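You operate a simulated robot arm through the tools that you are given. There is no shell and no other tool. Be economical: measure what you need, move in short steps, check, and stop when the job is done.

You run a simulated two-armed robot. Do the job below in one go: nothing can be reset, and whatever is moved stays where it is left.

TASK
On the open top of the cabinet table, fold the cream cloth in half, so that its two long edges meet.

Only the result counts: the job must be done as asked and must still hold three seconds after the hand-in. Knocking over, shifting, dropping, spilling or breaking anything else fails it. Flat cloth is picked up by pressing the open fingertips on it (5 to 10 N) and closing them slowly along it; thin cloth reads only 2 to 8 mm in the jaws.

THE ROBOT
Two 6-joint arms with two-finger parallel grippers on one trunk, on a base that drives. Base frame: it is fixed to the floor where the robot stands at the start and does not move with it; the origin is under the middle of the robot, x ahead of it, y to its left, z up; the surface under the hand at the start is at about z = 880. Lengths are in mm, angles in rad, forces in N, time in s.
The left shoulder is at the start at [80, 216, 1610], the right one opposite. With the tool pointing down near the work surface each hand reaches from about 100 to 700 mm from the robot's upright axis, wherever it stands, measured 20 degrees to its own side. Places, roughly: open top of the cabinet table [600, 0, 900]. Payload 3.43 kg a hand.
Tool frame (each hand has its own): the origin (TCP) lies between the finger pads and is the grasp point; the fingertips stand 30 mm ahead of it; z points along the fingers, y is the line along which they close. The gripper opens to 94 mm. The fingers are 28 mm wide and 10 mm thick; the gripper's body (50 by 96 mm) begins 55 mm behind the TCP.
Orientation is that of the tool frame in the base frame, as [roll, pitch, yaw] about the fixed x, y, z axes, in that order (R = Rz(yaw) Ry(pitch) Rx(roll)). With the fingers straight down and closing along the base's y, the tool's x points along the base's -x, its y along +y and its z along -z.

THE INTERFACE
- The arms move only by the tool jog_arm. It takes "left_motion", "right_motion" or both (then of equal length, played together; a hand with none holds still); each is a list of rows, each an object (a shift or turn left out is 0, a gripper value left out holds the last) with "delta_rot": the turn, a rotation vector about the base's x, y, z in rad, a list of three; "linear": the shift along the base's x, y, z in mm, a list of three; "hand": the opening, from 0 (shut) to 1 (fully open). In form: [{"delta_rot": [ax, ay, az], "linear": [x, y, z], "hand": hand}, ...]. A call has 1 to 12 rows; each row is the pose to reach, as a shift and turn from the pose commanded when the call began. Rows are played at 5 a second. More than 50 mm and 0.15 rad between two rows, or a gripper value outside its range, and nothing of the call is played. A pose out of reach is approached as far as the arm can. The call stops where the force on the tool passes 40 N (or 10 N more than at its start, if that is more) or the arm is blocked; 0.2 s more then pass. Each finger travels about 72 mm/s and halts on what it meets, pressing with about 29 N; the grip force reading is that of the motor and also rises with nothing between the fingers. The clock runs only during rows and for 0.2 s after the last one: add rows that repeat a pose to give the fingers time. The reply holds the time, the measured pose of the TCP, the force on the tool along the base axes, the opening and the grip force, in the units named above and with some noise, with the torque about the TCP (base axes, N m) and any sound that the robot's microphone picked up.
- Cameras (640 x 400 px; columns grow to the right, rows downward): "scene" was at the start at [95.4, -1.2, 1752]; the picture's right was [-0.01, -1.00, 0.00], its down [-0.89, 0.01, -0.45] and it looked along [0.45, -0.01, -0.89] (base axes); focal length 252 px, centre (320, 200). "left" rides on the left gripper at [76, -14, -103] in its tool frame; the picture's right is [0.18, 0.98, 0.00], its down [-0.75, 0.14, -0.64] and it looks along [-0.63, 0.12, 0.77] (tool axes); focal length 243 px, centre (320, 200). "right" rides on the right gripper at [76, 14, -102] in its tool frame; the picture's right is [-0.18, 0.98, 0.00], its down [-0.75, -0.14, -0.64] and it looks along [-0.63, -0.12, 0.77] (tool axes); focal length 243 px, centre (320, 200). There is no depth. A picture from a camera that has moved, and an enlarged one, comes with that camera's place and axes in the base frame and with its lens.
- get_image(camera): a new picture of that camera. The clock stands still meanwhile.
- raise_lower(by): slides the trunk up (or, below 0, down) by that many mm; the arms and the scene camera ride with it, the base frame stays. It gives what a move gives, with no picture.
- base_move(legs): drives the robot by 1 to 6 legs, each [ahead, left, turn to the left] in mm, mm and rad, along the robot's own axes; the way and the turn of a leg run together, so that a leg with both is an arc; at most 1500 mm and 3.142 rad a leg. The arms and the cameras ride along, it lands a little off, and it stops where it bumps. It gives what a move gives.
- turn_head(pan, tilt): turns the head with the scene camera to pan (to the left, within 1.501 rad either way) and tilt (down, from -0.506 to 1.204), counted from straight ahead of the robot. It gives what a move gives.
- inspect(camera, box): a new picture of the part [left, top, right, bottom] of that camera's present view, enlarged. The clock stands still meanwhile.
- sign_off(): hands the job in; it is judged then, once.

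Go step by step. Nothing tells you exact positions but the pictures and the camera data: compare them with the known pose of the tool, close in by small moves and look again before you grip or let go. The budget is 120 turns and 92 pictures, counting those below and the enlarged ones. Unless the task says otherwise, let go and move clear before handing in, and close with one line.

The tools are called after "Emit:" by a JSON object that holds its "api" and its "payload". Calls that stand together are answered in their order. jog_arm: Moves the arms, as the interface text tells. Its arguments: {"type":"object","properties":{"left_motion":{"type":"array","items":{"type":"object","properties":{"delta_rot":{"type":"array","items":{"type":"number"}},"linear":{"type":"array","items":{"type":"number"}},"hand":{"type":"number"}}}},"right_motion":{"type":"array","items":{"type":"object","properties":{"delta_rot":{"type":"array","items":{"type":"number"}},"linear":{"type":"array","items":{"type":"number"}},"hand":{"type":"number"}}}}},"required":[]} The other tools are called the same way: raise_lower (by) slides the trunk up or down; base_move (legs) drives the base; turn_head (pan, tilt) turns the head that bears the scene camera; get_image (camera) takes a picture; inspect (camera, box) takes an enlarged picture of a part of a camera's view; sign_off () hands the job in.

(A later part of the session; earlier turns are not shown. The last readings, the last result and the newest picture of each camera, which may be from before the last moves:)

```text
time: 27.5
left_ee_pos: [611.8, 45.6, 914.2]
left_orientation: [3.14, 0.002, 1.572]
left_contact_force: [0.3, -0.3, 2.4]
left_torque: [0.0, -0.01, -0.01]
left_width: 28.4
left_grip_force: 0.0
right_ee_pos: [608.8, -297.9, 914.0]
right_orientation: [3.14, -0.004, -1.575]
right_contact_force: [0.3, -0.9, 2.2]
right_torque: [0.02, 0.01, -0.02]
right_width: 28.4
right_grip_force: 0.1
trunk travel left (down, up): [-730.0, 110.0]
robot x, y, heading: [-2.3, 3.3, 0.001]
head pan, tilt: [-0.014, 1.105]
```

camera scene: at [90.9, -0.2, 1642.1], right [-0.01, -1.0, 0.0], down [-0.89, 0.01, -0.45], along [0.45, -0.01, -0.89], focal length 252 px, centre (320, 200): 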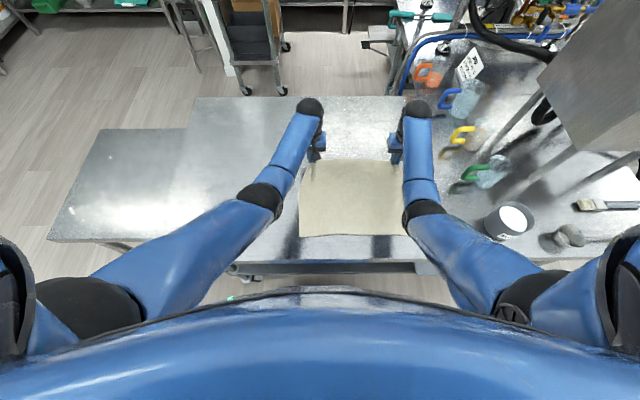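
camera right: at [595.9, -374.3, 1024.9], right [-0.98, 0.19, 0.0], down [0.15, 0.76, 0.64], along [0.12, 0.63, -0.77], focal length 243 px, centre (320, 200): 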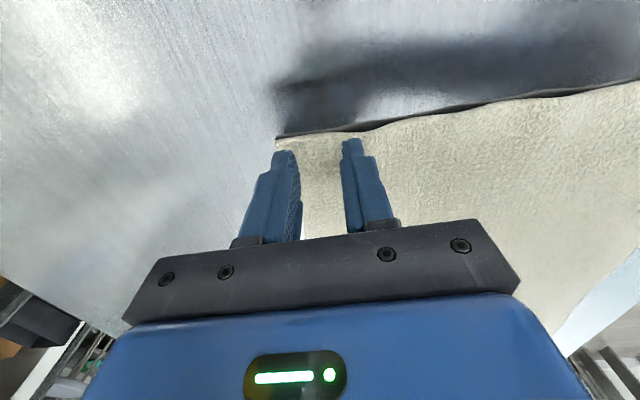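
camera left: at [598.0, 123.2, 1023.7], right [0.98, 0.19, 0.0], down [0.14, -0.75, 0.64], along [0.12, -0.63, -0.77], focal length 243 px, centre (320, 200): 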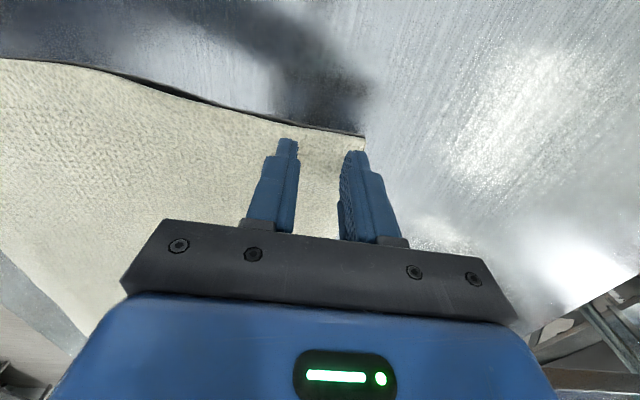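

Emit:
{"api": "jog_arm", "payload": {"left_motion": [{"linear": [0, 0, -1]}, {"linear": [0, 0, -1.8]}, {"linear": [0, 0, -1.8], "hand": 0.27}, {"linear": [0, 0, -1.8], "hand": 0.23}, {"linear": [0, 0, -1.8], "hand": 0.19}, {"linear": [0, 0, -1.8], "hand": 0.15}, {"linear": [0, 0, -1.8], "hand": 0.11}, {"linear": [0, 0, -1.8], "hand": 0.07}, {"linear": [0, 0, -1.8], "hand": 0.03}, {"linear": [0, 0, -1.8], "hand": 0.0}, {"linear": [0, 0, -1.8], "hand": 0.0}], "right_motion": [{"linear": [0, 0, -1]}, {"linear": [0, 0, -1.8]}, {"linear": [0, 0, -1.8], "hand": 0.27}, {"linear": [0, 0, -1.8], "hand": 0.23}, {"linear": [0, 0, -1.8], "hand": 0.19}, {"linear": [0, 0, -1.8], "hand": 0.15}, {"linear": [0, 0, -1.8], "hand": 0.11}, {"linear": [0, 0, -1.8], "hand": 0.07}, {"linear": [0, 0, -1.8], "hand": 0.03}, {"linear": [0, 0, -1.8], "hand": 0.0}, {"linear": [0, 0, -1.8], "hand": 0.0}]}}

Emit:
{"api": "get_image", "payload": {"camera": "left"}}

Emit:
{"api": "get_image", "payload": {"camera": "right"}}

```text
time: 29.9
left_ee_pos: [609.8, 46.0, 913.7]
left_orientation: [3.141, 0.001, 1.573]
left_contact_force: [0.5, -0.4, 7.2]
left_torque: [-0.01, -0.01, 0.02]
left_width: 0.0
left_grip_force: 29.2
right_ee_pos: [605.9, -296.6, 913.5]
right_orientation: [3.141, -0.004, -1.574]
right_contact_force: [-0.6, 0.7, 9.4]
right_torque: [0.08, -0.01, 0.04]
right_width: 0.0
right_grip_force: 29.2
trunk travel left (down, up): [-730.0, 110.0]
robot x, y, heading: [-0.4, 3.7, -0.0]
head pan, tilt: [-0.014, 1.105]
```

```text
60 pictures are left
camera left: at [595.3, 124.4, 1016.1], right [0.98, 0.19, 0.0], down [0.14, -0.75, 0.64], along [0.12, -0.63, -0.77], focal length 243 px, centre (320, 200)
```

left: 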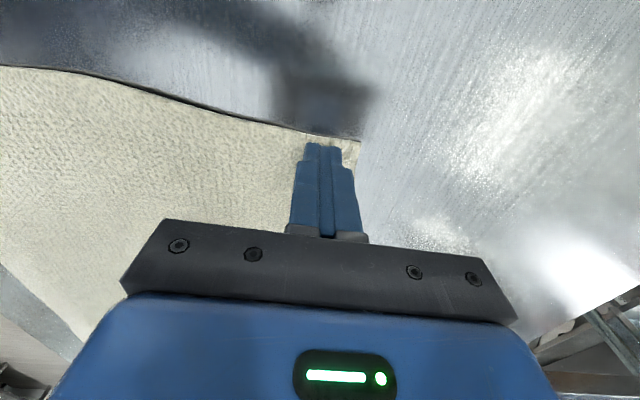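

```text
59 pictures are left
camera right: at [591.4, -373.0, 1016.1], right [-0.98, 0.19, 0.0], down [0.14, 0.76, 0.64], along [0.12, 0.63, -0.77], focal length 243 px, centre (320, 200)
```

right: 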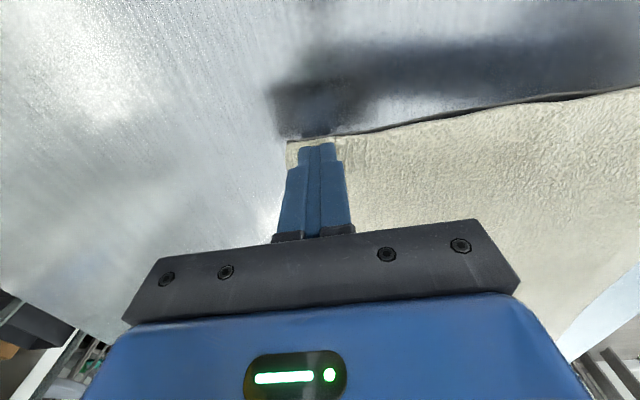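

The fingers slid over the cloth and caught nothing. I reopen wider, a bit further in from the edge, and press a little harder.

Emit:
{"api": "jog_arm", "payload": {"left_motion": [{"linear": [0, 0, 8]}, {"linear": [-4, 0, 8], "hand": 0.45}, {"linear": [-6, 0, 8]}, {"linear": [-6, 0, 8]}, {"linear": [-6, 0, 0]}, {"linear": [-6, 0, -1]}, {"linear": [-6, 0, -1.5]}, {"linear": [-6, 0, -1.5]}], "right_motion": [{"linear": [0, 0, 8]}, {"linear": [-4, 0, 8], "hand": 0.45}, {"linear": [-6, 0, 8]}, {"linear": [-6, 0, 8]}, {"linear": [-6, 0, 0]}, {"linear": [-6, 0, -1]}, {"linear": [-6, 0, -1]}, {"linear": [-6, 0, -1]}]}}

Emit:
{"api": "get_image", "payload": {"camera": "left"}}

Emit:
{"api": "get_image", "payload": {"camera": "right"}}

```text
time: 31.7
left_ee_pos: [604.4, 45.3, 912.6]
left_orientation: [3.136, 0.001, 1.574]
left_contact_force: [1.7, -1.8, 11.9]
left_torque: [-0.06, 0.04, 0.0]
left_width: 42.1
left_grip_force: 0.1
right_ee_pos: [601.0, -296.7, 913.3]
right_orientation: [-3.14, -0.004, -1.575]
right_contact_force: [1.8, 1.5, 11.5]
right_torque: [0.04, -0.07, 0.01]
right_width: 42.2
right_grip_force: 0.0
trunk travel left (down, up): [-730.0, 110.0]
robot x, y, heading: [-4.3, 4.7, -0.001]
head pan, tilt: [-0.014, 1.105]
```

```text
58 pictures are left
camera left: at [589.6, 124.2, 1015.6], right [0.98, 0.19, 0.0], down [0.14, -0.75, 0.64], along [0.12, -0.63, -0.76], focal length 243 px, centre (320, 200)
```

left: 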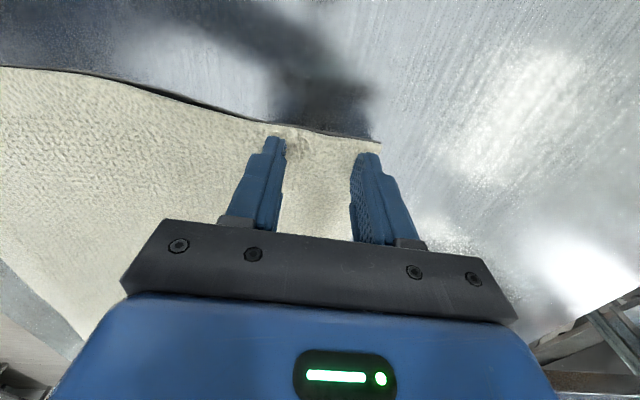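

```text
57 pictures are left
camera right: at [586.5, -373.0, 1015.9], right [-0.98, 0.19, 0.0], down [0.14, 0.76, 0.64], along [0.12, 0.63, -0.77], focal length 243 px, centre (320, 200)
```

right: 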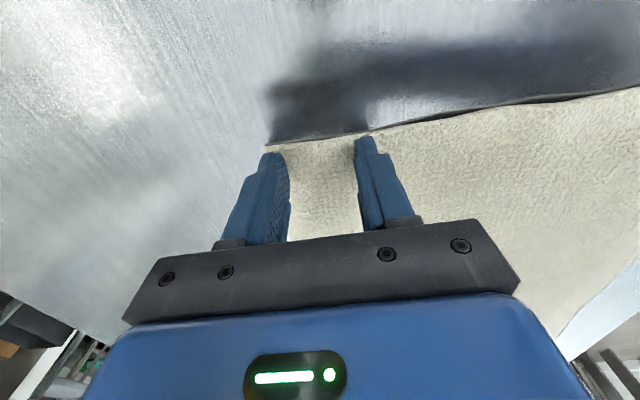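

Pressing with 12 N now, both fingers on the cloth. I close slowly.

Emit:
{"api": "jog_arm", "payload": {"left_motion": [{"hand": 0.4}, {"hand": 0.36}, {"hand": 0.32}, {"hand": 0.28}, {"hand": 0.24}, {"hand": 0.2}, {"hand": 0.16}, {"hand": 0.12}, {"hand": 0.08}, {"hand": 0.04}, {"hand": 0.0}, {"hand": 0.0}], "right_motion": [{"hand": 0.4}, {"hand": 0.36}, {"hand": 0.32}, {"hand": 0.28}, {"hand": 0.24}, {"hand": 0.2}, {"hand": 0.16}, {"hand": 0.12}, {"hand": 0.08}, {"hand": 0.04}, {"hand": 0.0}, {"hand": 0.0}]}}

Emit:
{"api": "get_image", "payload": {"camera": "left"}}

Emit:
{"api": "get_image", "payload": {"camera": "right"}}

```text
time: 34.3
left_ee_pos: [603.1, 46.8, 912.9]
left_orientation: [3.136, 0.001, 1.572]
left_contact_force: [-0.5, 0.0, 16.5]
left_torque: [-0.03, 0.06, -0.02]
left_width: 4.9
left_grip_force: 28.9
right_ee_pos: [599.4, -298.0, 911.9]
right_orientation: [-3.141, -0.003, -1.574]
right_contact_force: [-1.4, 0.2, 11.8]
right_torque: [0.07, 0.05, -0.01]
right_width: 4.5
right_grip_force: 28.9
trunk travel left (down, up): [-730.0, 110.0]
robot x, y, heading: [-5.5, 0.1, 0.003]
head pan, tilt: [-0.014, 1.105]
```

```text
56 pictures are left
camera left: at [587.9, 124.6, 1015.5], right [0.98, 0.19, 0.0], down [0.14, -0.75, 0.64], along [0.12, -0.63, -0.77], focal length 243 px, centre (320, 200)
```

left: 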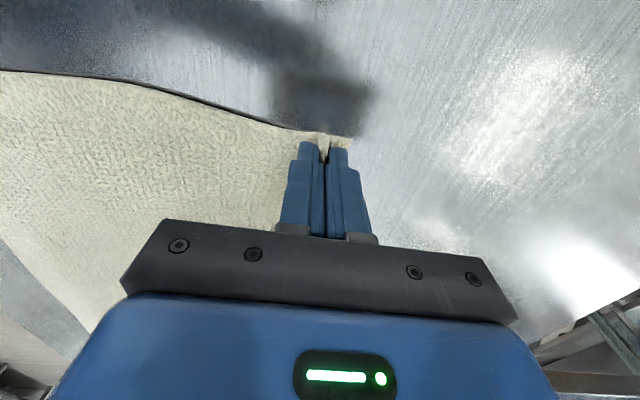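

```text
55 pictures are left
camera right: at [584.8, -372.8, 1015.9], right [-0.98, 0.19, 0.0], down [0.14, 0.76, 0.64], along [0.12, 0.63, -0.77], focal length 243 px, centre (320, 200)
```

right: 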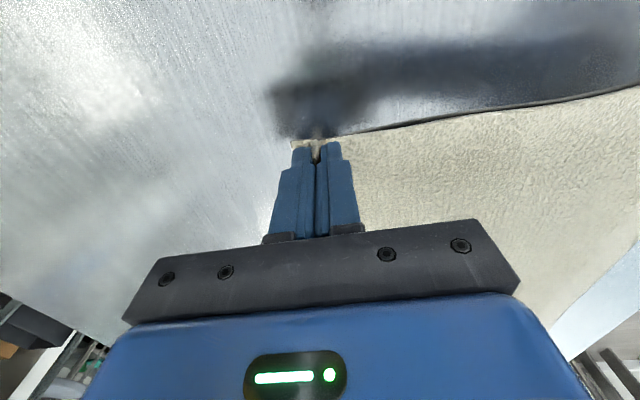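

Both ridges are caught well (4.9 and 4.5 mm), right at the corners. I carry the edge up and over again, to about the middle.

Emit:
{"api": "jog_arm", "payload": {"left_motion": [{"linear": [-5, 0, 30], "delta_rot": [0, -0.05, 0]}, {"linear": [-21, 0, 60], "delta_rot": [0, -0.12, 0]}, {"linear": [-46, 0, 86], "delta_rot": [0, -0.22, 0]}, {"linear": [-80, 0, 103], "delta_rot": [0, -0.34, 0]}, {"linear": [-113, 0, 109], "delta_rot": [0, -0.45, 0]}, {"linear": [-136, 0, 108], "delta_rot": [0, -0.55, 0]}, {"linear": [-136, 0, 108], "delta_rot": [0, -0.55, 0]}], "right_motion": [{"linear": [-5, 0, 30], "delta_rot": [0, -0.05, 0]}, {"linear": [-21, 0, 60], "delta_rot": [0, -0.12, 0]}, {"linear": [-46, 0, 86], "delta_rot": [0, -0.22, 0]}, {"linear": [-80, 0, 103], "delta_rot": [0, -0.34, 0]}, {"linear": [-113, 0, 109], "delta_rot": [0, -0.45, 0]}, {"linear": [-136, 0, 108], "delta_rot": [0, -0.55, 0]}, {"linear": [-136, 0, 108], "delta_rot": [0, -0.55, 0]}]}}

Emit:
{"api": "inspect", "payload": {"camera": "scene", "box": [240, 120, 480, 270]}}

Emit:
{"api": "get_image", "payload": {"camera": "left"}}

Emit:
{"api": "get_image", "payload": {"camera": "right"}}

```text
time: 35.9
left_ee_pos: [469.3, 47.3, 1017.4]
left_orientation: [2.593, 0.002, 1.572]
left_contact_force: [0.2, -0.5, -0.8]
left_torque: [0.03, 0.08, -0.02]
left_width: 4.3
left_grip_force: 29.1
right_ee_pos: [469.6, -298.7, 1019.1]
right_orientation: [-2.594, 0.0, -1.575]
right_contact_force: [0.6, 0.4, 0.2]
right_torque: [-0.03, 0.09, -0.02]
right_width: 4.2
right_grip_force: 29.2
trunk travel left (down, up): [-730.0, 110.0]
robot x, y, heading: [-3.3, 0.5, 0.001]
head pan, tilt: [-0.014, 1.105]
```

```text
2.67 times, centred on (360, 195) of scene
camera zoom: at [94.5, -1.0, 1641.8], right [-0.01, -1.0, 0.0], down [-0.89, 0.01, -0.45], along [0.45, -0.01, -0.89], focal length 673 px, centre (213, 213)
```

zoom: 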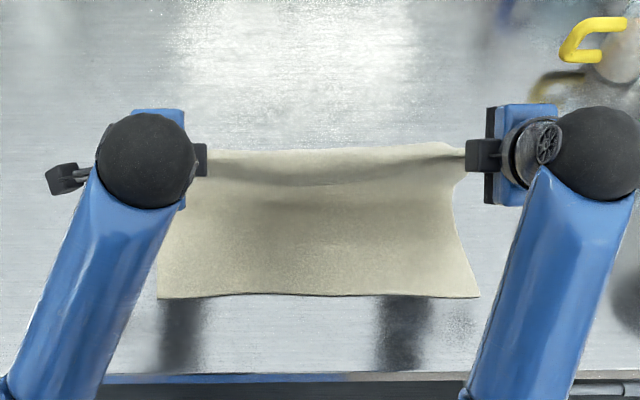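

```text
53 pictures are left
camera left: at [403.8, 124.9, 1097.4], right [0.84, 0.19, 0.51], down [-0.21, -0.75, 0.62], along [0.5, -0.63, -0.59], focal length 243 px, centre (320, 200)
```

left: 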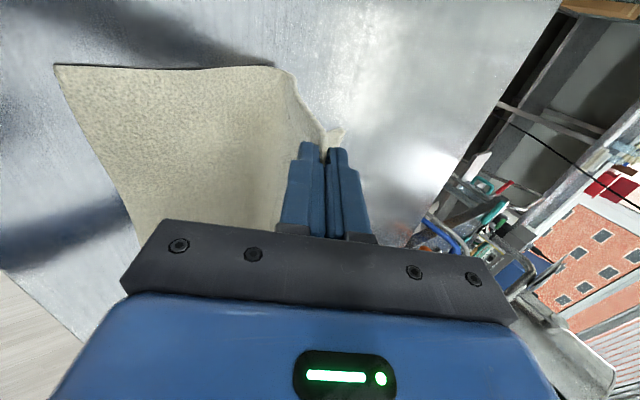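

```text
52 pictures are left
camera right: at [403.0, -374.0, 1099.8], right [-0.84, 0.19, -0.51], down [-0.21, 0.76, 0.62], along [0.5, 0.63, -0.59], focal length 243 px, centre (320, 200)
```

right: 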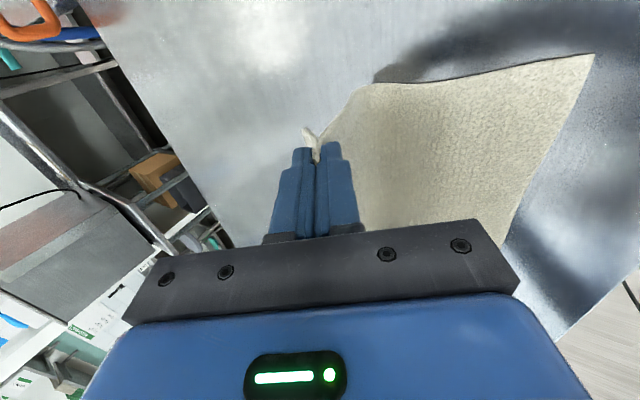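

That is much better, with the sheet leaving the jaws straight. The near edge is now at about x 360. To give the arms room I shift the hands forward 75 mm and back the base up 90 mm, keeping the cloth slack.

Emit:
{"api": "jog_arm", "payload": {"left_motion": [{"linear": [35, 0, -2]}, {"linear": [75, 0, -10]}, {"linear": [75, 0, -10]}], "right_motion": [{"linear": [35, 0, -2]}, {"linear": [75, 0, -10]}, {"linear": [75, 0, -10]}]}}

Emit:
{"api": "base_move", "payload": {"legs": [[-95, 0, 0]]}}

Emit:
{"api": "inspect", "payload": {"camera": "scene", "box": [240, 100, 480, 250]}}

```text
time: 36.7
left_ee_pos: [542.5, 46.1, 1008.5]
left_orientation: [2.589, 0.001, 1.57]
left_contact_force: [0.4, 0.0, 0.4]
left_torque: [-0.04, 0.09, -0.02]
left_width: 4.4
left_grip_force: 28.9
right_ee_pos: [541.0, -298.4, 1011.3]
right_orientation: [-2.594, -0.001, -1.577]
right_contact_force: [-0.2, 0.4, -0.1]
right_torque: [0.02, 0.07, -0.03]
right_width: 4.4
right_grip_force: 29.0
trunk travel left (down, up): [-730.0, 110.0]
robot x, y, heading: [-2.4, 0.2, 0.003]
head pan, tilt: [-0.014, 1.105]
```

```text
time: 37.8
left_ee_pos: [454.3, 43.9, 1005.9]
left_orientation: [2.597, 0.001, 1.571]
left_contact_force: [-0.5, -0.9, -1.2]
left_torque: [-0.01, 0.14, -0.02]
left_width: 4.6
left_grip_force: 29.1
right_ee_pos: [452.7, -300.2, 1005.9]
right_orientation: [-2.597, 0.0, -1.576]
right_contact_force: [0.4, 0.1, -0.7]
right_torque: [0.03, 0.13, 0.02]
right_width: 4.4
right_grip_force: 29.2
trunk travel left (down, up): [-730.0, 110.0]
robot x, y, heading: [-95.7, 0.2, -0.003]
head pan, tilt: [-0.014, 1.105]
```

```text
2.67 times, centred on (360, 175) of scene
camera zoom: at [5.8, -1.3, 1641.3], right [-0.01, -1.0, 0.0], down [-0.9, 0.01, -0.44], along [0.44, -0.01, -0.9], focal length 673 px, centre (213, 267)
```

zoom: 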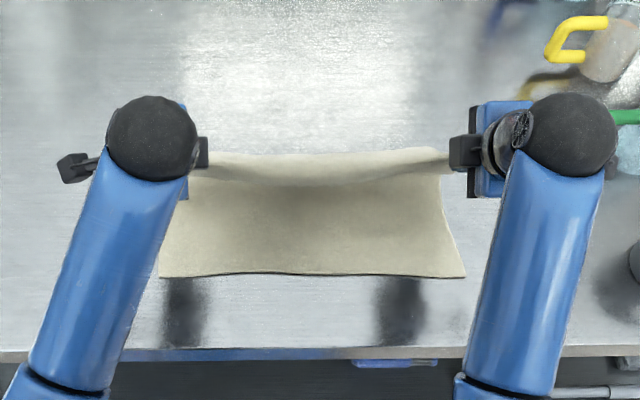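

Emit:
{"api": "jog_arm", "payload": {"left_motion": [{"linear": [-26, 0, -9], "delta_rot": [0, -0.13, 0]}, {"linear": [-51, 0, -33], "delta_rot": [0, -0.25, 0]}, {"linear": [-68, 0, -60], "delta_rot": [0, -0.37, 0]}, {"linear": [-76, 0, -78], "delta_rot": [0, -0.48, 0]}, {"linear": [-79, 0, -86], "delta_rot": [0, -0.55, 0]}, {"linear": [-79, 0, -86], "delta_rot": [0, -0.55, 0]}], "right_motion": [{"linear": [-26, 0, -9], "delta_rot": [0, -0.13, 0]}, {"linear": [-51, 0, -33], "delta_rot": [0, -0.25, 0]}, {"linear": [-68, 0, -60], "delta_rot": [0, -0.37, 0]}, {"linear": [-76, 0, -78], "delta_rot": [0, -0.48, 0]}, {"linear": [-79, 0, -86], "delta_rot": [0, -0.55, 0]}, {"linear": [-79, 0, -86], "delta_rot": [0, -0.55, 0]}]}}

Emit:
{"api": "inspect", "payload": {"camera": "scene", "box": [240, 100, 480, 250]}}

Emit:
{"api": "get_image", "payload": {"camera": "left"}}

Emit:
{"api": "get_image", "payload": {"camera": "right"}}

```text
time: 39.2
left_ee_pos: [369.9, 43.8, 922.5]
left_orientation: [2.04, 0.003, 1.569]
left_contact_force: [-0.1, -0.9, -0.8]
left_torque: [0.0, 0.12, -0.04]
left_width: 4.5
left_grip_force: 29.1
right_ee_pos: [366.9, -299.9, 924.9]
right_orientation: [-2.042, 0.001, -1.576]
right_contact_force: [0.6, 0.0, -0.5]
right_torque: [0.02, 0.1, 0.01]
right_width: 4.2
right_grip_force: 29.0
trunk travel left (down, up): [-730.0, 110.0]
robot x, y, heading: [-96.9, 1.5, 0.005]
head pan, tilt: [-0.014, 1.105]
```

```text
2.67 times, centred on (360, 175) of scene
camera zoom: at [-2.7, -1.1, 1642.0], right [-0.01, -1.0, 0.0], down [-0.89, 0.01, -0.45], along [0.45, -0.01, -0.89], focal length 673 px, centre (213, 267)
```

zoom: 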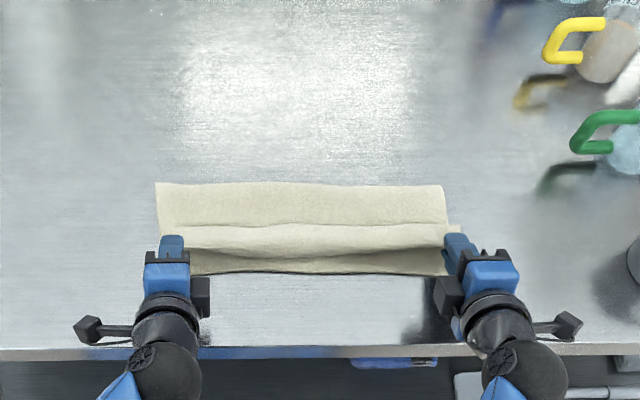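

```text
49 pictures are left
camera left: at [272.3, 122.3, 956.6], right [0.44, 0.18, 0.88], down [-0.51, -0.75, 0.42], along [0.74, -0.63, -0.24], focal length 243 px, centre (320, 200)
```

left: 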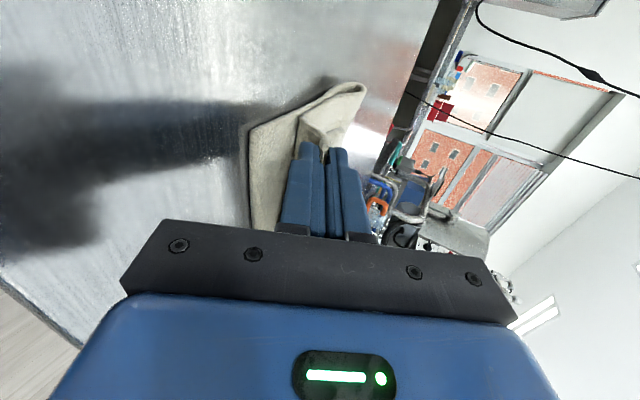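

```text
48 pictures are left
camera right: at [268.9, -375.6, 958.7], right [-0.45, 0.19, -0.88], down [-0.5, 0.76, 0.42], along [0.74, 0.63, -0.24], focal length 243 px, centre (320, 200)
```

right: 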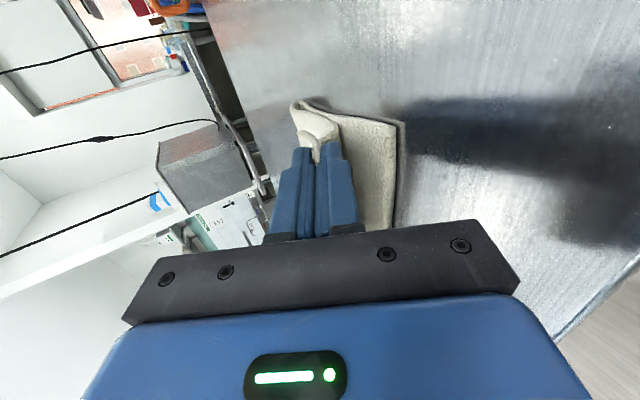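

The fold is nearly in place: the edge is held just above the near edge, with a short flap turned back in the jaws. I lower a little, open gently and draw the fingers back along their own axis so the flap comes toward me.

Emit:
{"api": "jog_arm", "payload": {"left_motion": [{"linear": [0, 0, -6]}, {"linear": [-1, 0, -7]}, {"linear": [-1, 0, -5], "hand": 0.12}, {"linear": [-1, 0, 0], "hand": 0.2}, {"linear": [-1, 0, 6], "hand": 0.28}, {"linear": [-1, 0, 8], "hand": 0.32}, {"linear": [-8, 0, 12]}, {"linear": [-18, 0, 17]}, {"linear": [-30, 0, 23]}, {"linear": [-48, 0, 32]}, {"linear": [-68, 0, 42]}, {"linear": [-88, 0, 60]}], "right_motion": [{"linear": [0, 0, -8]}, {"linear": [-1, 0, -9]}, {"linear": [-1, 0, -7], "hand": 0.12}, {"linear": [-1, 0, -2], "hand": 0.2}, {"linear": [-1, 0, 4], "hand": 0.28}, {"linear": [-1, 0, 6], "hand": 0.32}, {"linear": [-8, 0, 10]}, {"linear": [-18, 0, 15]}, {"linear": [-30, 0, 21]}, {"linear": [-48, 0, 30]}, {"linear": [-68, 0, 40]}, {"linear": [-88, 0, 58]}]}}

Emit:
{"api": "inspect", "payload": {"camera": "scene", "box": [240, 100, 480, 250]}}

Emit:
{"api": "get_image", "payload": {"camera": "left"}}

Emit:
{"api": "get_image", "payload": {"camera": "right"}}

```text
time: 41.8
left_ee_pos: [289.9, 46.6, 971.9]
left_orientation: [2.042, 0.001, 1.571]
left_contact_force: [0.0, 0.1, 0.6]
left_torque: [0.04, 0.0, -0.01]
left_width: 30.0
left_grip_force: 0.0
right_ee_pos: [358.0, -269.2, 1019.3]
right_orientation: [-1.918, -0.08, -1.401]
right_contact_force: [-0.7, -0.2, 0.1]
right_torque: [0.01, -0.03, -0.04]
right_width: 30.3
right_grip_force: 0.0
trunk travel left (down, up): [-730.0, 110.0]
robot x, y, heading: [-102.7, -2.7, 0.002]
head pan, tilt: [-0.014, 1.105]
stopped in row 12 (right hand): the arm was blocked; the commanded pose is now the measured one
```

```text
2.67 times, centred on (360, 175) of scene
camera zoom: at [-3.1, -0.3, 1638.4], right [-0.01, -1.0, 0.0], down [-0.89, 0.01, -0.45], along [0.45, -0.01, -0.89], focal length 673 px, centre (213, 267)
```

zoom: 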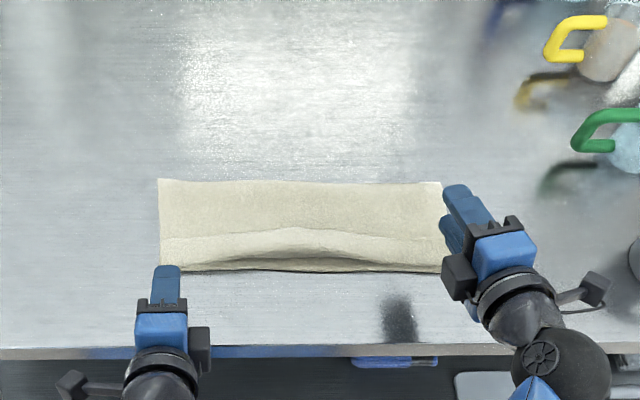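

```text
46 pictures are left
camera left: at [192.7, 123.4, 1004.7], right [0.45, 0.19, 0.88], down [-0.51, -0.75, 0.42], along [0.74, -0.63, -0.24], focal length 243 px, centre (320, 200)
```

left: 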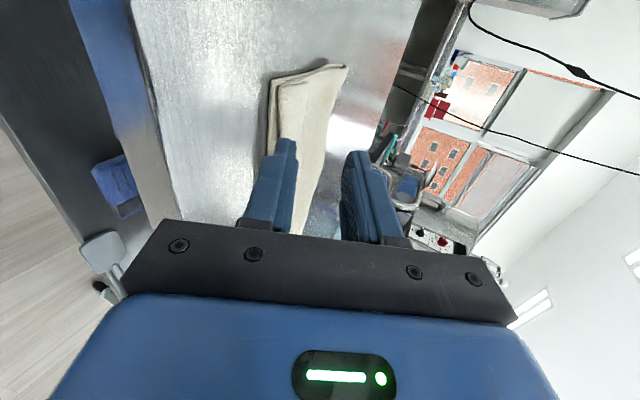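

```text
45 pictures are left
camera right: at [270.4, -358.1, 1046.6], right [-0.35, 0.05, -0.94], down [-0.68, 0.68, 0.29], along [0.65, 0.74, -0.2], focal length 243 px, centre (320, 200)
```

right: 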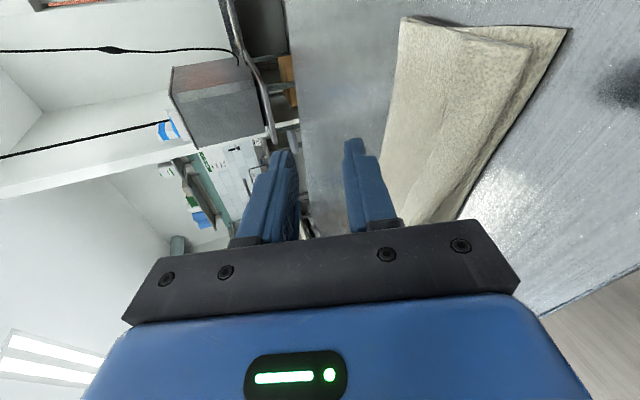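

The corners have opened out flat, and only the middle of the edge is still curled back. I raise the hands out of the way, back off, and look more closely.

Emit:
{"api": "jog_arm", "payload": {"left_motion": [{"linear": [0, 0, 40]}, {"linear": [0, 0, 70]}], "right_motion": [{"linear": [0, -10, 30], "delta_rot": [0, 0.12, 0]}, {"linear": [0, -40, 50], "delta_rot": [0, 0.24, 0]}]}}

Emit:
{"api": "inspect", "payload": {"camera": "scene", "box": [280, 140, 440, 240]}}

Emit:
{"api": "get_image", "payload": {"camera": "right"}}

```text
time: 42.4
left_ee_pos: [292.2, 43.4, 1042.9]
left_orientation: [2.046, 0.0, 1.57]
left_contact_force: [-0.2, 0.4, -0.3]
left_torque: [0.01, 0.04, 0.02]
left_width: 30.1
left_grip_force: 0.1
right_ee_pos: [358.7, -315.0, 1071.6]
right_orientation: [-2.158, -0.04, -1.398]
right_contact_force: [0.4, 0.4, 0.2]
right_torque: [0.0, 0.0, 0.0]
right_width: 30.3
right_grip_force: 0.0
trunk travel left (down, up): [-730.0, 110.0]
robot x, y, heading: [-98.3, 1.8, 0.002]
head pan, tilt: [-0.014, 1.105]
```

```text
4.00 times, centred on (360, 190) of scene
camera zoom: at [-0.5, -2.7, 1641.1], right [-0.01, -1.0, 0.0], down [-0.89, 0.01, -0.45], along [0.45, 0.0, -0.89], focal length 1010 px, centre (160, 240)
```

zoom: 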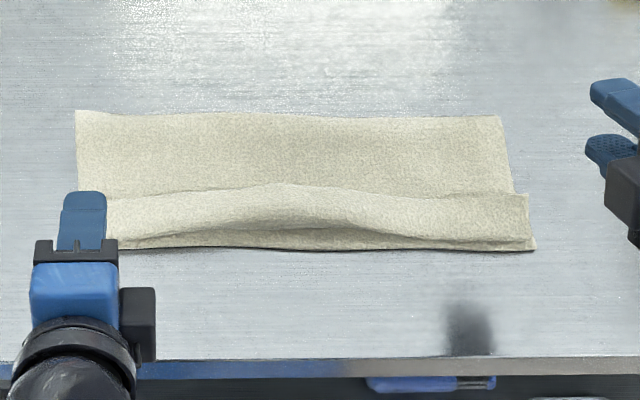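

```text
43 pictures are left
camera right: at [279.8, -403.6, 1119.2], right [-0.56, 0.06, -0.83], down [-0.58, 0.68, 0.44], along [0.59, 0.73, -0.35], focal length 243 px, centre (320, 200)
```

right: 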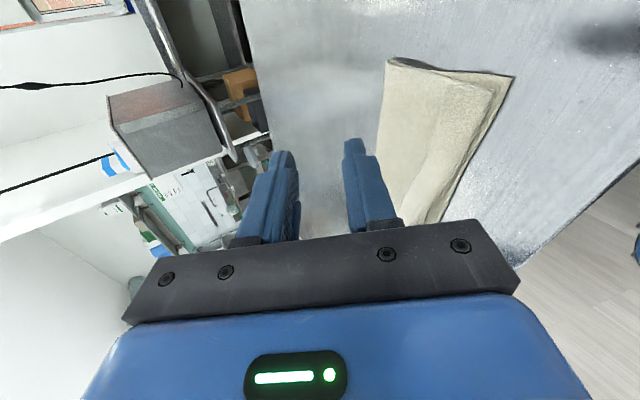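

Emit:
{"api": "inspect", "payload": {"camera": "scene", "box": [370, 160, 434, 200]}}

Emit:
{"api": "inspect", "payload": {"camera": "right", "box": [360, 40, 536, 150]}}

```text
10.00 times, centred on (402, 180) of scene
camera zoom: at [-0.5, -2.7, 1641.1], right [-0.01, -1.0, 0.0], down [-0.89, 0.01, -0.45], along [0.45, 0.0, -0.89], focal length 2524 px, centre (-500, 400)
```

zoom: 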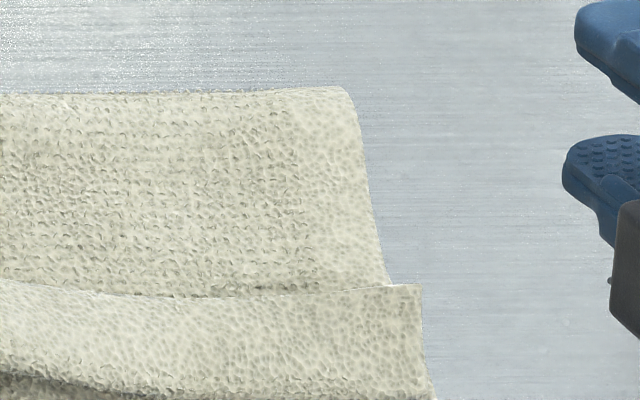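

```text
3.64 times, centred on (448, 95) of right
camera zoom: at [279.8, -403.6, 1119.2], right [-0.56, 0.06, -0.83], down [-0.58, 0.68, 0.44], along [0.59, 0.73, -0.35], focal length 882 px, centre (-146, 582)
```

zoom: 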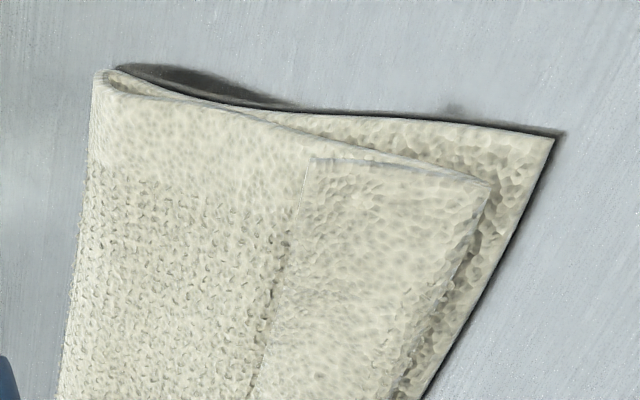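

The top layer's edge strip, about 40 mm wide, is still folded back on top. I set both hands vertical above the flap edge. Then I will hold the layer with the far finger and brush the flap toward me by opening the near finger.

Emit:
{"api": "jog_arm", "payload": {"left_motion": [{"linear": [16, 0, 0], "delta_rot": [0, 0.137, 0]}, {"linear": [32, 0, 0], "delta_rot": [0, 0.274, 0]}, {"linear": [48, 0, 0], "delta_rot": [0, 0.411, 0]}, {"linear": [64, 0, 0], "delta_rot": [0, 0.548, 0]}, {"linear": [80, 0, -10], "delta_rot": [0, 0.685, 0]}, {"linear": [96, 0, -20], "delta_rot": [0, 0.822, 0]}, {"linear": [112, 0, -30], "delta_rot": [0, 0.959, 0]}, {"linear": [128, 0, -40], "delta_rot": [0, 1.096, 0], "hand": 0.0}], "right_motion": [{"linear": [8, 2, 0], "delta_rot": [-0.006, 0.123, -0.024]}, {"linear": [15, 4, 0], "delta_rot": [-0.012, 0.246, -0.048]}, {"linear": [22, 6, 0], "delta_rot": [-0.017, 0.37, -0.072]}, {"linear": [30, 9, -10], "delta_rot": [-0.023, 0.493, -0.096]}, {"linear": [37, 11, -25], "delta_rot": [-0.029, 0.616, -0.12]}, {"linear": [45, 13, -40], "delta_rot": [-0.035, 0.74, -0.144]}, {"linear": [52, 15, -55], "delta_rot": [-0.04, 0.863, -0.168]}, {"linear": [59, 18, -70], "delta_rot": [-0.046, 0.986, -0.192], "hand": 0.0}]}}

Emit:
{"api": "get_image", "payload": {"camera": "left"}}

Emit:
{"api": "get_image", "payload": {"camera": "right"}}

```text
time: 44.2
left_ee_pos: [434.2, 40.3, 977.6]
left_orientation: [3.14, 0.002, 1.571]
left_contact_force: [1.0, 0.4, 0.0]
left_torque: [-0.02, 0.02, 0.0]
left_width: 0.2
left_grip_force: 22.6
left hand out of reach, approached as far as the arm can: row 7, 8
right_ee_pos: [434.1, -294.4, 962.1]
right_orientation: [3.14, -0.005, -1.582]
right_contact_force: [-0.4, 0.4, 0.2]
right_torque: [-0.02, 0.0, -0.01]
right_width: 0.0
right_grip_force: 22.2
right hand out of reach, approached as far as the arm can: row 6, 7, 8
trunk travel left (down, up): [-730.0, 110.0]
robot x, y, heading: [-94.0, 2.9, 0.002]
head pan, tilt: [-0.014, 1.105]
```

```text
40 pictures are left
camera left: at [420.4, 118.3, 1080.1], right [0.98, 0.18, 0.0], down [0.14, -0.75, 0.64], along [0.12, -0.63, -0.77], focal length 243 px, centre (320, 200)
```

left: 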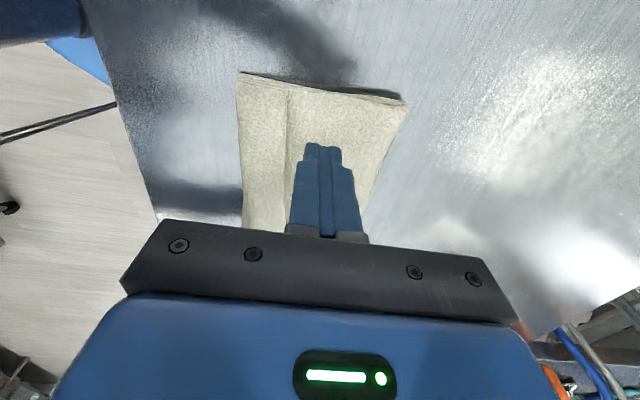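

```text
39 pictures are left
camera right: at [418.9, -370.8, 1065.4], right [-0.98, 0.19, 0.0], down [0.15, 0.75, 0.64], along [0.12, 0.63, -0.77], focal length 243 px, centre (320, 200)
```

right: 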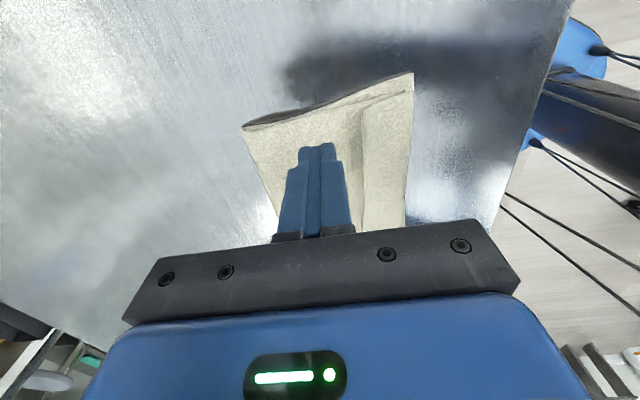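

The arms are too cramped at this range, so I raise the hands slightly, back up another 95 mm and re-approach.

Emit:
{"api": "jog_arm", "payload": {"left_motion": [{"linear": [0, 0, 20]}], "right_motion": [{"linear": [0, 0, 35]}]}}

Emit:
{"api": "base_move", "payload": {"legs": [[-95, 0, 0]]}}

```text
time: 44.6
left_ee_pos: [439.0, 38.2, 984.6]
left_orientation: [3.136, 0.003, 1.572]
left_contact_force: [0.2, -0.9, 0.0]
left_torque: [0.04, 0.02, 0.0]
left_width: 0.2
left_grip_force: 29.4
left hand out of reach, approached as far as the arm can: row 1
right_ee_pos: [444.2, -298.5, 972.6]
right_orientation: [-3.138, -0.005, -1.581]
right_contact_force: [0.0, 0.4, 0.0]
right_torque: [-0.04, 0.04, -0.01]
right_width: 0.3
right_grip_force: 29.0
right hand out of reach, approached as far as the arm can: row 1
trunk travel left (down, up): [-730.0, 110.0]
robot x, y, heading: [-100.2, 1.7, -0.005]
head pan, tilt: [-0.014, 1.105]
```

```text
time: 45.7
left_ee_pos: [349.8, 37.6, 981.5]
left_orientation: [3.141, 0.002, 1.571]
left_contact_force: [0.4, -0.9, -1.0]
left_torque: [0.0, 0.01, 0.01]
left_width: 0.0
left_grip_force: 29.1
right_ee_pos: [354.9, -298.4, 968.6]
right_orientation: [-3.141, -0.005, -1.581]
right_contact_force: [0.3, 0.4, 0.1]
right_torque: [-0.01, 0.01, 0.03]
right_width: 0.3
right_grip_force: 29.2
trunk travel left (down, up): [-730.0, 110.0]
robot x, y, heading: [-194.7, -2.3, 0.004]
head pan, tilt: [-0.014, 1.105]
```

Emit:
{"api": "jog_arm", "payload": {"left_motion": [{"linear": [20, 3, 5]}, {"linear": [45, 5, 0]}, {"linear": [60, 7, -20]}, {"linear": [60, 7, -40]}, {"linear": [60, 7, -50]}], "right_motion": [{"linear": [20, 2, 5]}, {"linear": [35, 3, 0]}, {"linear": [47, 3, -15]}, {"linear": [47, 3, -30]}, {"linear": [47, 3, -38]}]}}

Emit:
{"api": "get_image", "payload": {"camera": "left"}}

Emit:
{"api": "get_image", "payload": {"camera": "right"}}

```text
time: 46.9
left_ee_pos: [405.3, 46.2, 933.1]
left_orientation: [3.136, 0.001, 1.571]
left_contact_force: [0.1, -0.2, 0.1]
left_torque: [0.0, -0.01, -0.03]
left_width: 0.0
left_grip_force: 29.2
right_ee_pos: [398.5, -295.1, 933.6]
right_orientation: [-3.138, -0.004, -1.579]
right_contact_force: [0.8, 0.5, 0.3]
right_torque: [0.01, 0.03, 0.0]
right_width: 0.0
right_grip_force: 29.3
trunk travel left (down, up): [-730.0, 110.0]
robot x, y, heading: [-193.7, -2.8, -0.004]
head pan, tilt: [-0.014, 1.105]
```

```text
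38 pictures are left
camera left: at [390.9, 123.4, 1036.0], right [0.98, 0.18, 0.01], down [0.14, -0.75, 0.64], along [0.12, -0.63, -0.76], focal length 243 px, centre (320, 200)
```

left: 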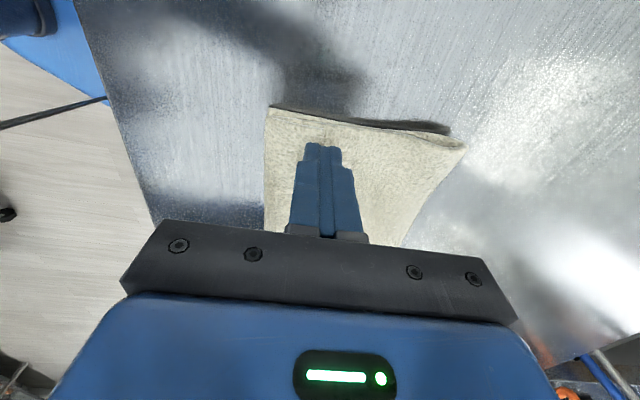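

```text
37 pictures are left
camera right: at [382.9, -370.1, 1035.6], right [-0.98, 0.19, 0.0], down [0.15, 0.75, 0.64], along [0.13, 0.63, -0.77], focal length 243 px, centre (320, 200)
```

right: 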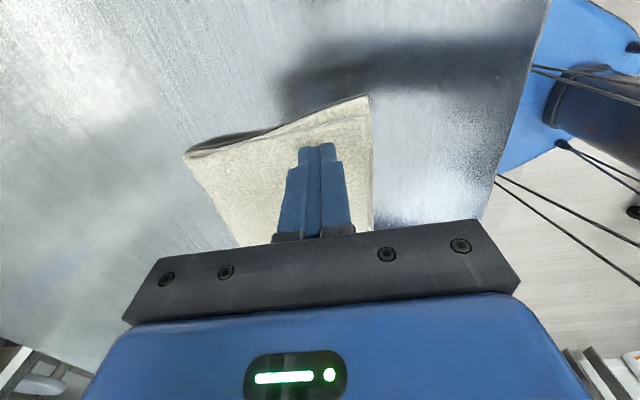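

Emit:
{"api": "inspect", "payload": {"camera": "left", "box": [240, 90, 400, 190]}}

Emit:
{"api": "inspect", "payload": {"camera": "right", "box": [240, 85, 400, 185]}}

```text
4.00 times, centred on (320, 140) of left
camera zoom: at [390.9, 123.4, 1036.0], right [0.98, 0.18, 0.01], down [0.14, -0.75, 0.64], along [0.12, -0.63, -0.76], focal length 970 px, centre (320, 440)
```

zoom: 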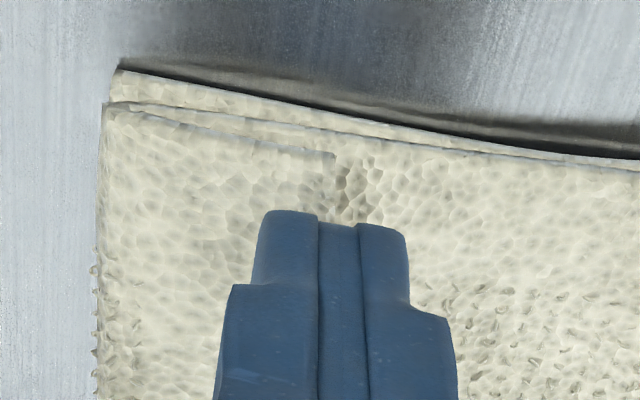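

```text
4.00 times, centred on (320, 135) of right
camera zoom: at [382.9, -370.1, 1035.6], right [-0.98, 0.19, 0.0], down [0.15, 0.75, 0.64], along [0.13, 0.63, -0.77], focal length 970 px, centre (320, 460)
```

zoom: 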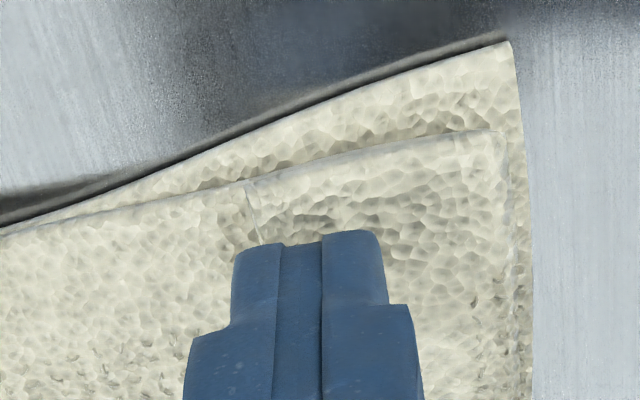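

The fingers are close to straddling the flap's free edge at x about 406. I shift slightly so the far finger sits on the layer behind the flap, then press.

Emit:
{"api": "jog_arm", "payload": {"left_motion": [{"linear": [4, 0, 0]}, {"linear": [4, 0, -8]}, {"linear": [4, 0, -13]}, {"linear": [4, 0, -15]}, {"linear": [4, 0, -15]}], "right_motion": [{"linear": [12, 0, 0]}, {"linear": [12, 0, -8]}, {"linear": [12, 0, -13]}, {"linear": [12, 0, -15]}, {"linear": [12, 0, -15]}]}}

```text
time: 48.1
left_ee_pos: [408.3, 45.4, 920.4]
left_orientation: [3.132, 0.003, 1.574]
left_contact_force: [0.8, 0.8, 4.0]
left_torque: [-0.02, 0.02, 0.03]
left_width: 0.1
left_grip_force: 28.3
right_ee_pos: [409.0, -296.1, 919.9]
right_orientation: [-3.137, -0.003, -1.582]
right_contact_force: [0.9, 0.9, 4.7]
right_torque: [0.02, 0.01, 0.0]
right_width: 0.1
right_grip_force: 29.4
trunk travel left (down, up): [-730.0, 110.0]
robot x, y, heading: [-188.4, -2.0, 0.002]
head pan, tilt: [-0.014, 1.105]
```

Emit:
{"api": "jog_arm", "payload": {"left_motion": [{"linear": [0, 0, -1]}, {"linear": [0, 0, -1], "hand": 0.08}, {"linear": [0, 0, -1], "hand": 0.16}, {"linear": [0, 0, -1], "hand": 0.24}, {"linear": [0, 0, -1], "hand": 0.32}, {"linear": [0, 0, -1], "hand": 0.4}, {"linear": [0, 0, -1], "hand": 0.48}, {"linear": [0, 0, -1.5], "hand": 0.56}, {"linear": [0, 0, -1.5], "hand": 0.64}, {"linear": [0, 0, -1.5], "hand": 0.72}, {"linear": [0, 0, -1.5], "hand": 0.8}, {"linear": [0, 0, -1.5], "hand": 0.8}], "right_motion": [{"linear": [0, 0, -1]}, {"linear": [0, 0, -1], "hand": 0.08}, {"linear": [0, 0, -1], "hand": 0.16}, {"linear": [0, 0, -1], "hand": 0.24}, {"linear": [0, 0, -1], "hand": 0.32}, {"linear": [0, 0, -1], "hand": 0.4}, {"linear": [0, 0, -1], "hand": 0.48}, {"linear": [0, 0, -1.5], "hand": 0.56}, {"linear": [0, 0, -1.5], "hand": 0.64}, {"linear": [0, 0, -1.5], "hand": 0.72}, {"linear": [0, 0, -1.5], "hand": 0.8}, {"linear": [0, 0, -1.5], "hand": 0.8}]}}

Emit:
{"api": "get_image", "payload": {"camera": "left"}}

Emit:
{"api": "inspect", "payload": {"camera": "scene", "box": [272, 110, 432, 210]}}

```text
time: 50.7
left_ee_pos: [409.1, 45.6, 917.9]
left_orientation: [3.133, 0.002, 1.571]
left_contact_force: [2.1, 0.2, 9.0]
left_torque: [-0.01, 0.28, -0.02]
left_width: 73.4
left_grip_force: 0.1
right_ee_pos: [408.8, -296.6, 918.5]
right_orientation: [-3.137, -0.005, -1.583]
right_contact_force: [1.7, -0.1, 9.1]
right_torque: [0.04, 0.32, -0.02]
right_width: 74.2
right_grip_force: 0.0
trunk travel left (down, up): [-730.0, 110.0]
robot x, y, heading: [-192.1, 1.8, -0.001]
head pan, tilt: [-0.014, 1.105]
```

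```text
34 pictures are left
camera left: at [393.2, 123.1, 1021.0], right [0.98, 0.18, 0.01], down [0.14, -0.75, 0.65], along [0.13, -0.63, -0.76], focal length 243 px, centre (320, 200)
```

left: 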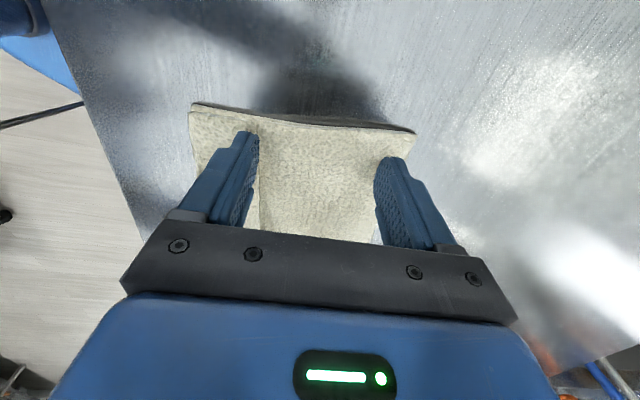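

```text
4.00 times, centred on (352, 160) of scene
camera zoom: at [-98.0, -0.6, 1642.1], right [-0.01, -1.0, 0.0], down [-0.89, 0.01, -0.45], along [0.45, -0.01, -0.89], focal length 1010 px, centre (192, 360)
```

zoom: 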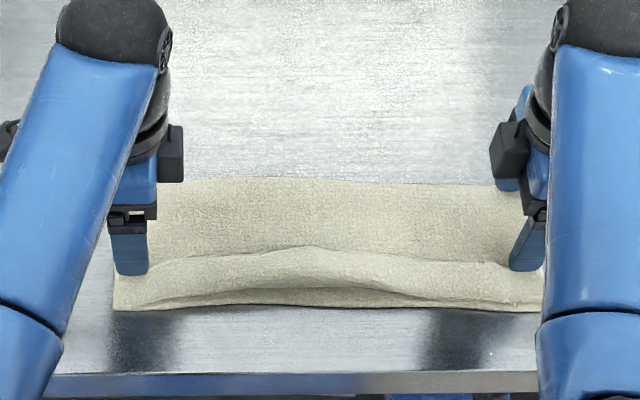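

The layers stick to each other, so the whole cloth slid about 35 mm toward me instead. New idea: pick the cloth up by its fold line with both hands so that both halves and the flap hang free, then lay it down again. First I lift clear and look.

Emit:
{"api": "jog_arm", "payload": {"left_motion": [{"linear": [0, 0, 30]}, {"linear": [20, 0, 60], "hand": 0.45}, {"linear": [30, 0, 60]}], "right_motion": [{"linear": [0, 0, 30]}, {"linear": [20, 0, 60], "hand": 0.45}, {"linear": [30, 0, 60]}]}}

Emit:
{"api": "get_image", "payload": {"camera": "left"}}

Emit:
{"api": "get_image", "payload": {"camera": "right"}}

```text
time: 51.5
left_ee_pos: [441.3, 45.3, 977.1]
left_orientation: [3.137, 0.001, 1.572]
left_contact_force: [-0.2, 0.7, -0.5]
left_torque: [-0.01, -0.01, -0.01]
left_width: 42.4
left_grip_force: 0.1
right_ee_pos: [439.4, -296.2, 976.4]
right_orientation: [-3.139, -0.005, -1.583]
right_contact_force: [0.3, -0.3, 0.0]
right_torque: [0.0, 0.01, -0.01]
right_width: 42.4
right_grip_force: 0.1
trunk travel left (down, up): [-730.0, 110.0]
robot x, y, heading: [-193.6, 1.4, -0.003]
head pan, tilt: [-0.014, 1.105]
```

```text
32 pictures are left
camera left: at [425.8, 122.6, 1079.5], right [0.98, 0.18, 0.01], down [0.14, -0.75, 0.64], along [0.12, -0.63, -0.76], focal length 243 px, centre (320, 200)
```

left: 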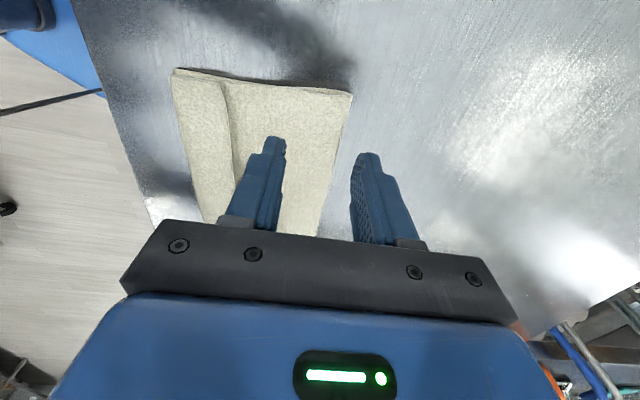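

```text
31 pictures are left
camera right: at [424.1, -371.2, 1078.8], right [-0.98, 0.19, 0.0], down [0.15, 0.75, 0.64], along [0.13, 0.63, -0.77], focal length 243 px, centre (320, 200)
```

right: 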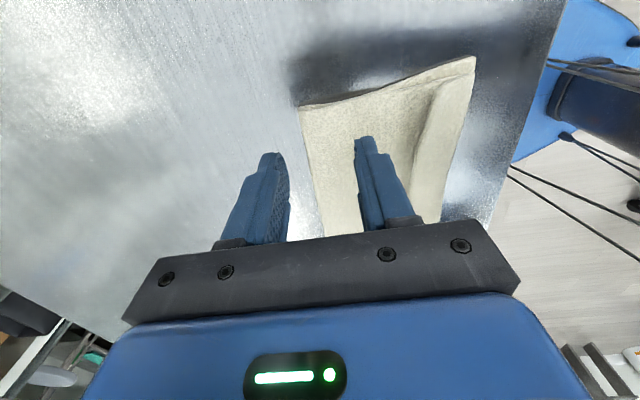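

Emit:
{"api": "jog_arm", "payload": {"left_motion": [{"linear": [5, 0, -25]}, {"linear": [5, 0, -48]}, {"linear": [5, 0, -57]}, {"linear": [5, 0, -61]}, {"linear": [5, 0, -62]}], "right_motion": [{"linear": [0, 0, -25]}, {"linear": [0, 0, -48]}, {"linear": [0, 0, -57]}, {"linear": [0, 0, -61]}, {"linear": [0, 0, -62]}]}}

Emit:
{"api": "inspect", "payload": {"camera": "left", "box": [220, 70, 420, 195]}}

Emit:
{"api": "inspect", "payload": {"camera": "right", "box": [220, 70, 420, 195]}}

```text
time: 52.7
left_ee_pos: [443.2, 44.4, 915.5]
left_orientation: [3.133, 0.003, 1.573]
left_contact_force: [1.3, -0.7, 7.2]
left_torque: [0.0, 0.15, 0.04]
left_width: 41.5
left_grip_force: 0.1
right_ee_pos: [440.1, -296.0, 917.3]
right_orientation: [-3.135, -0.004, -1.582]
right_contact_force: [0.5, -1.0, 4.0]
right_torque: [0.0, 0.1, 0.01]
right_width: 42.0
right_grip_force: 0.0
trunk travel left (down, up): [-730.0, 110.0]
robot x, y, heading: [-190.0, 0.3, 0.004]
head pan, tilt: [-0.014, 1.105]
```

```text
3.20 times, centred on (320, 132) of left
camera zoom: at [428.9, 122.7, 1018.7], right [0.98, 0.18, 0.01], down [0.14, -0.75, 0.65], along [0.13, -0.63, -0.76], focal length 776 px, centre (320, 416)
```

zoom: 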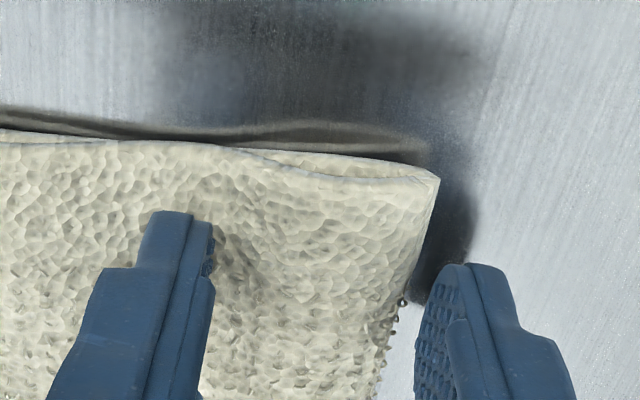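

```text
3.20 times, centred on (320, 132) of right
camera zoom: at [424.6, -371.1, 1019.5], right [-0.98, 0.2, -0.01], down [0.15, 0.75, 0.64], along [0.13, 0.63, -0.77], focal length 776 px, centre (320, 416)
```

zoom: 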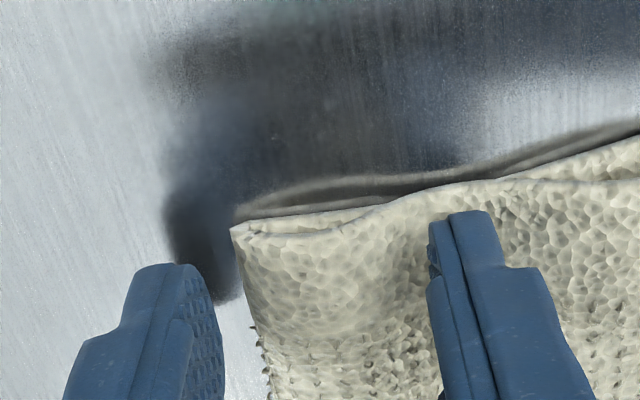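

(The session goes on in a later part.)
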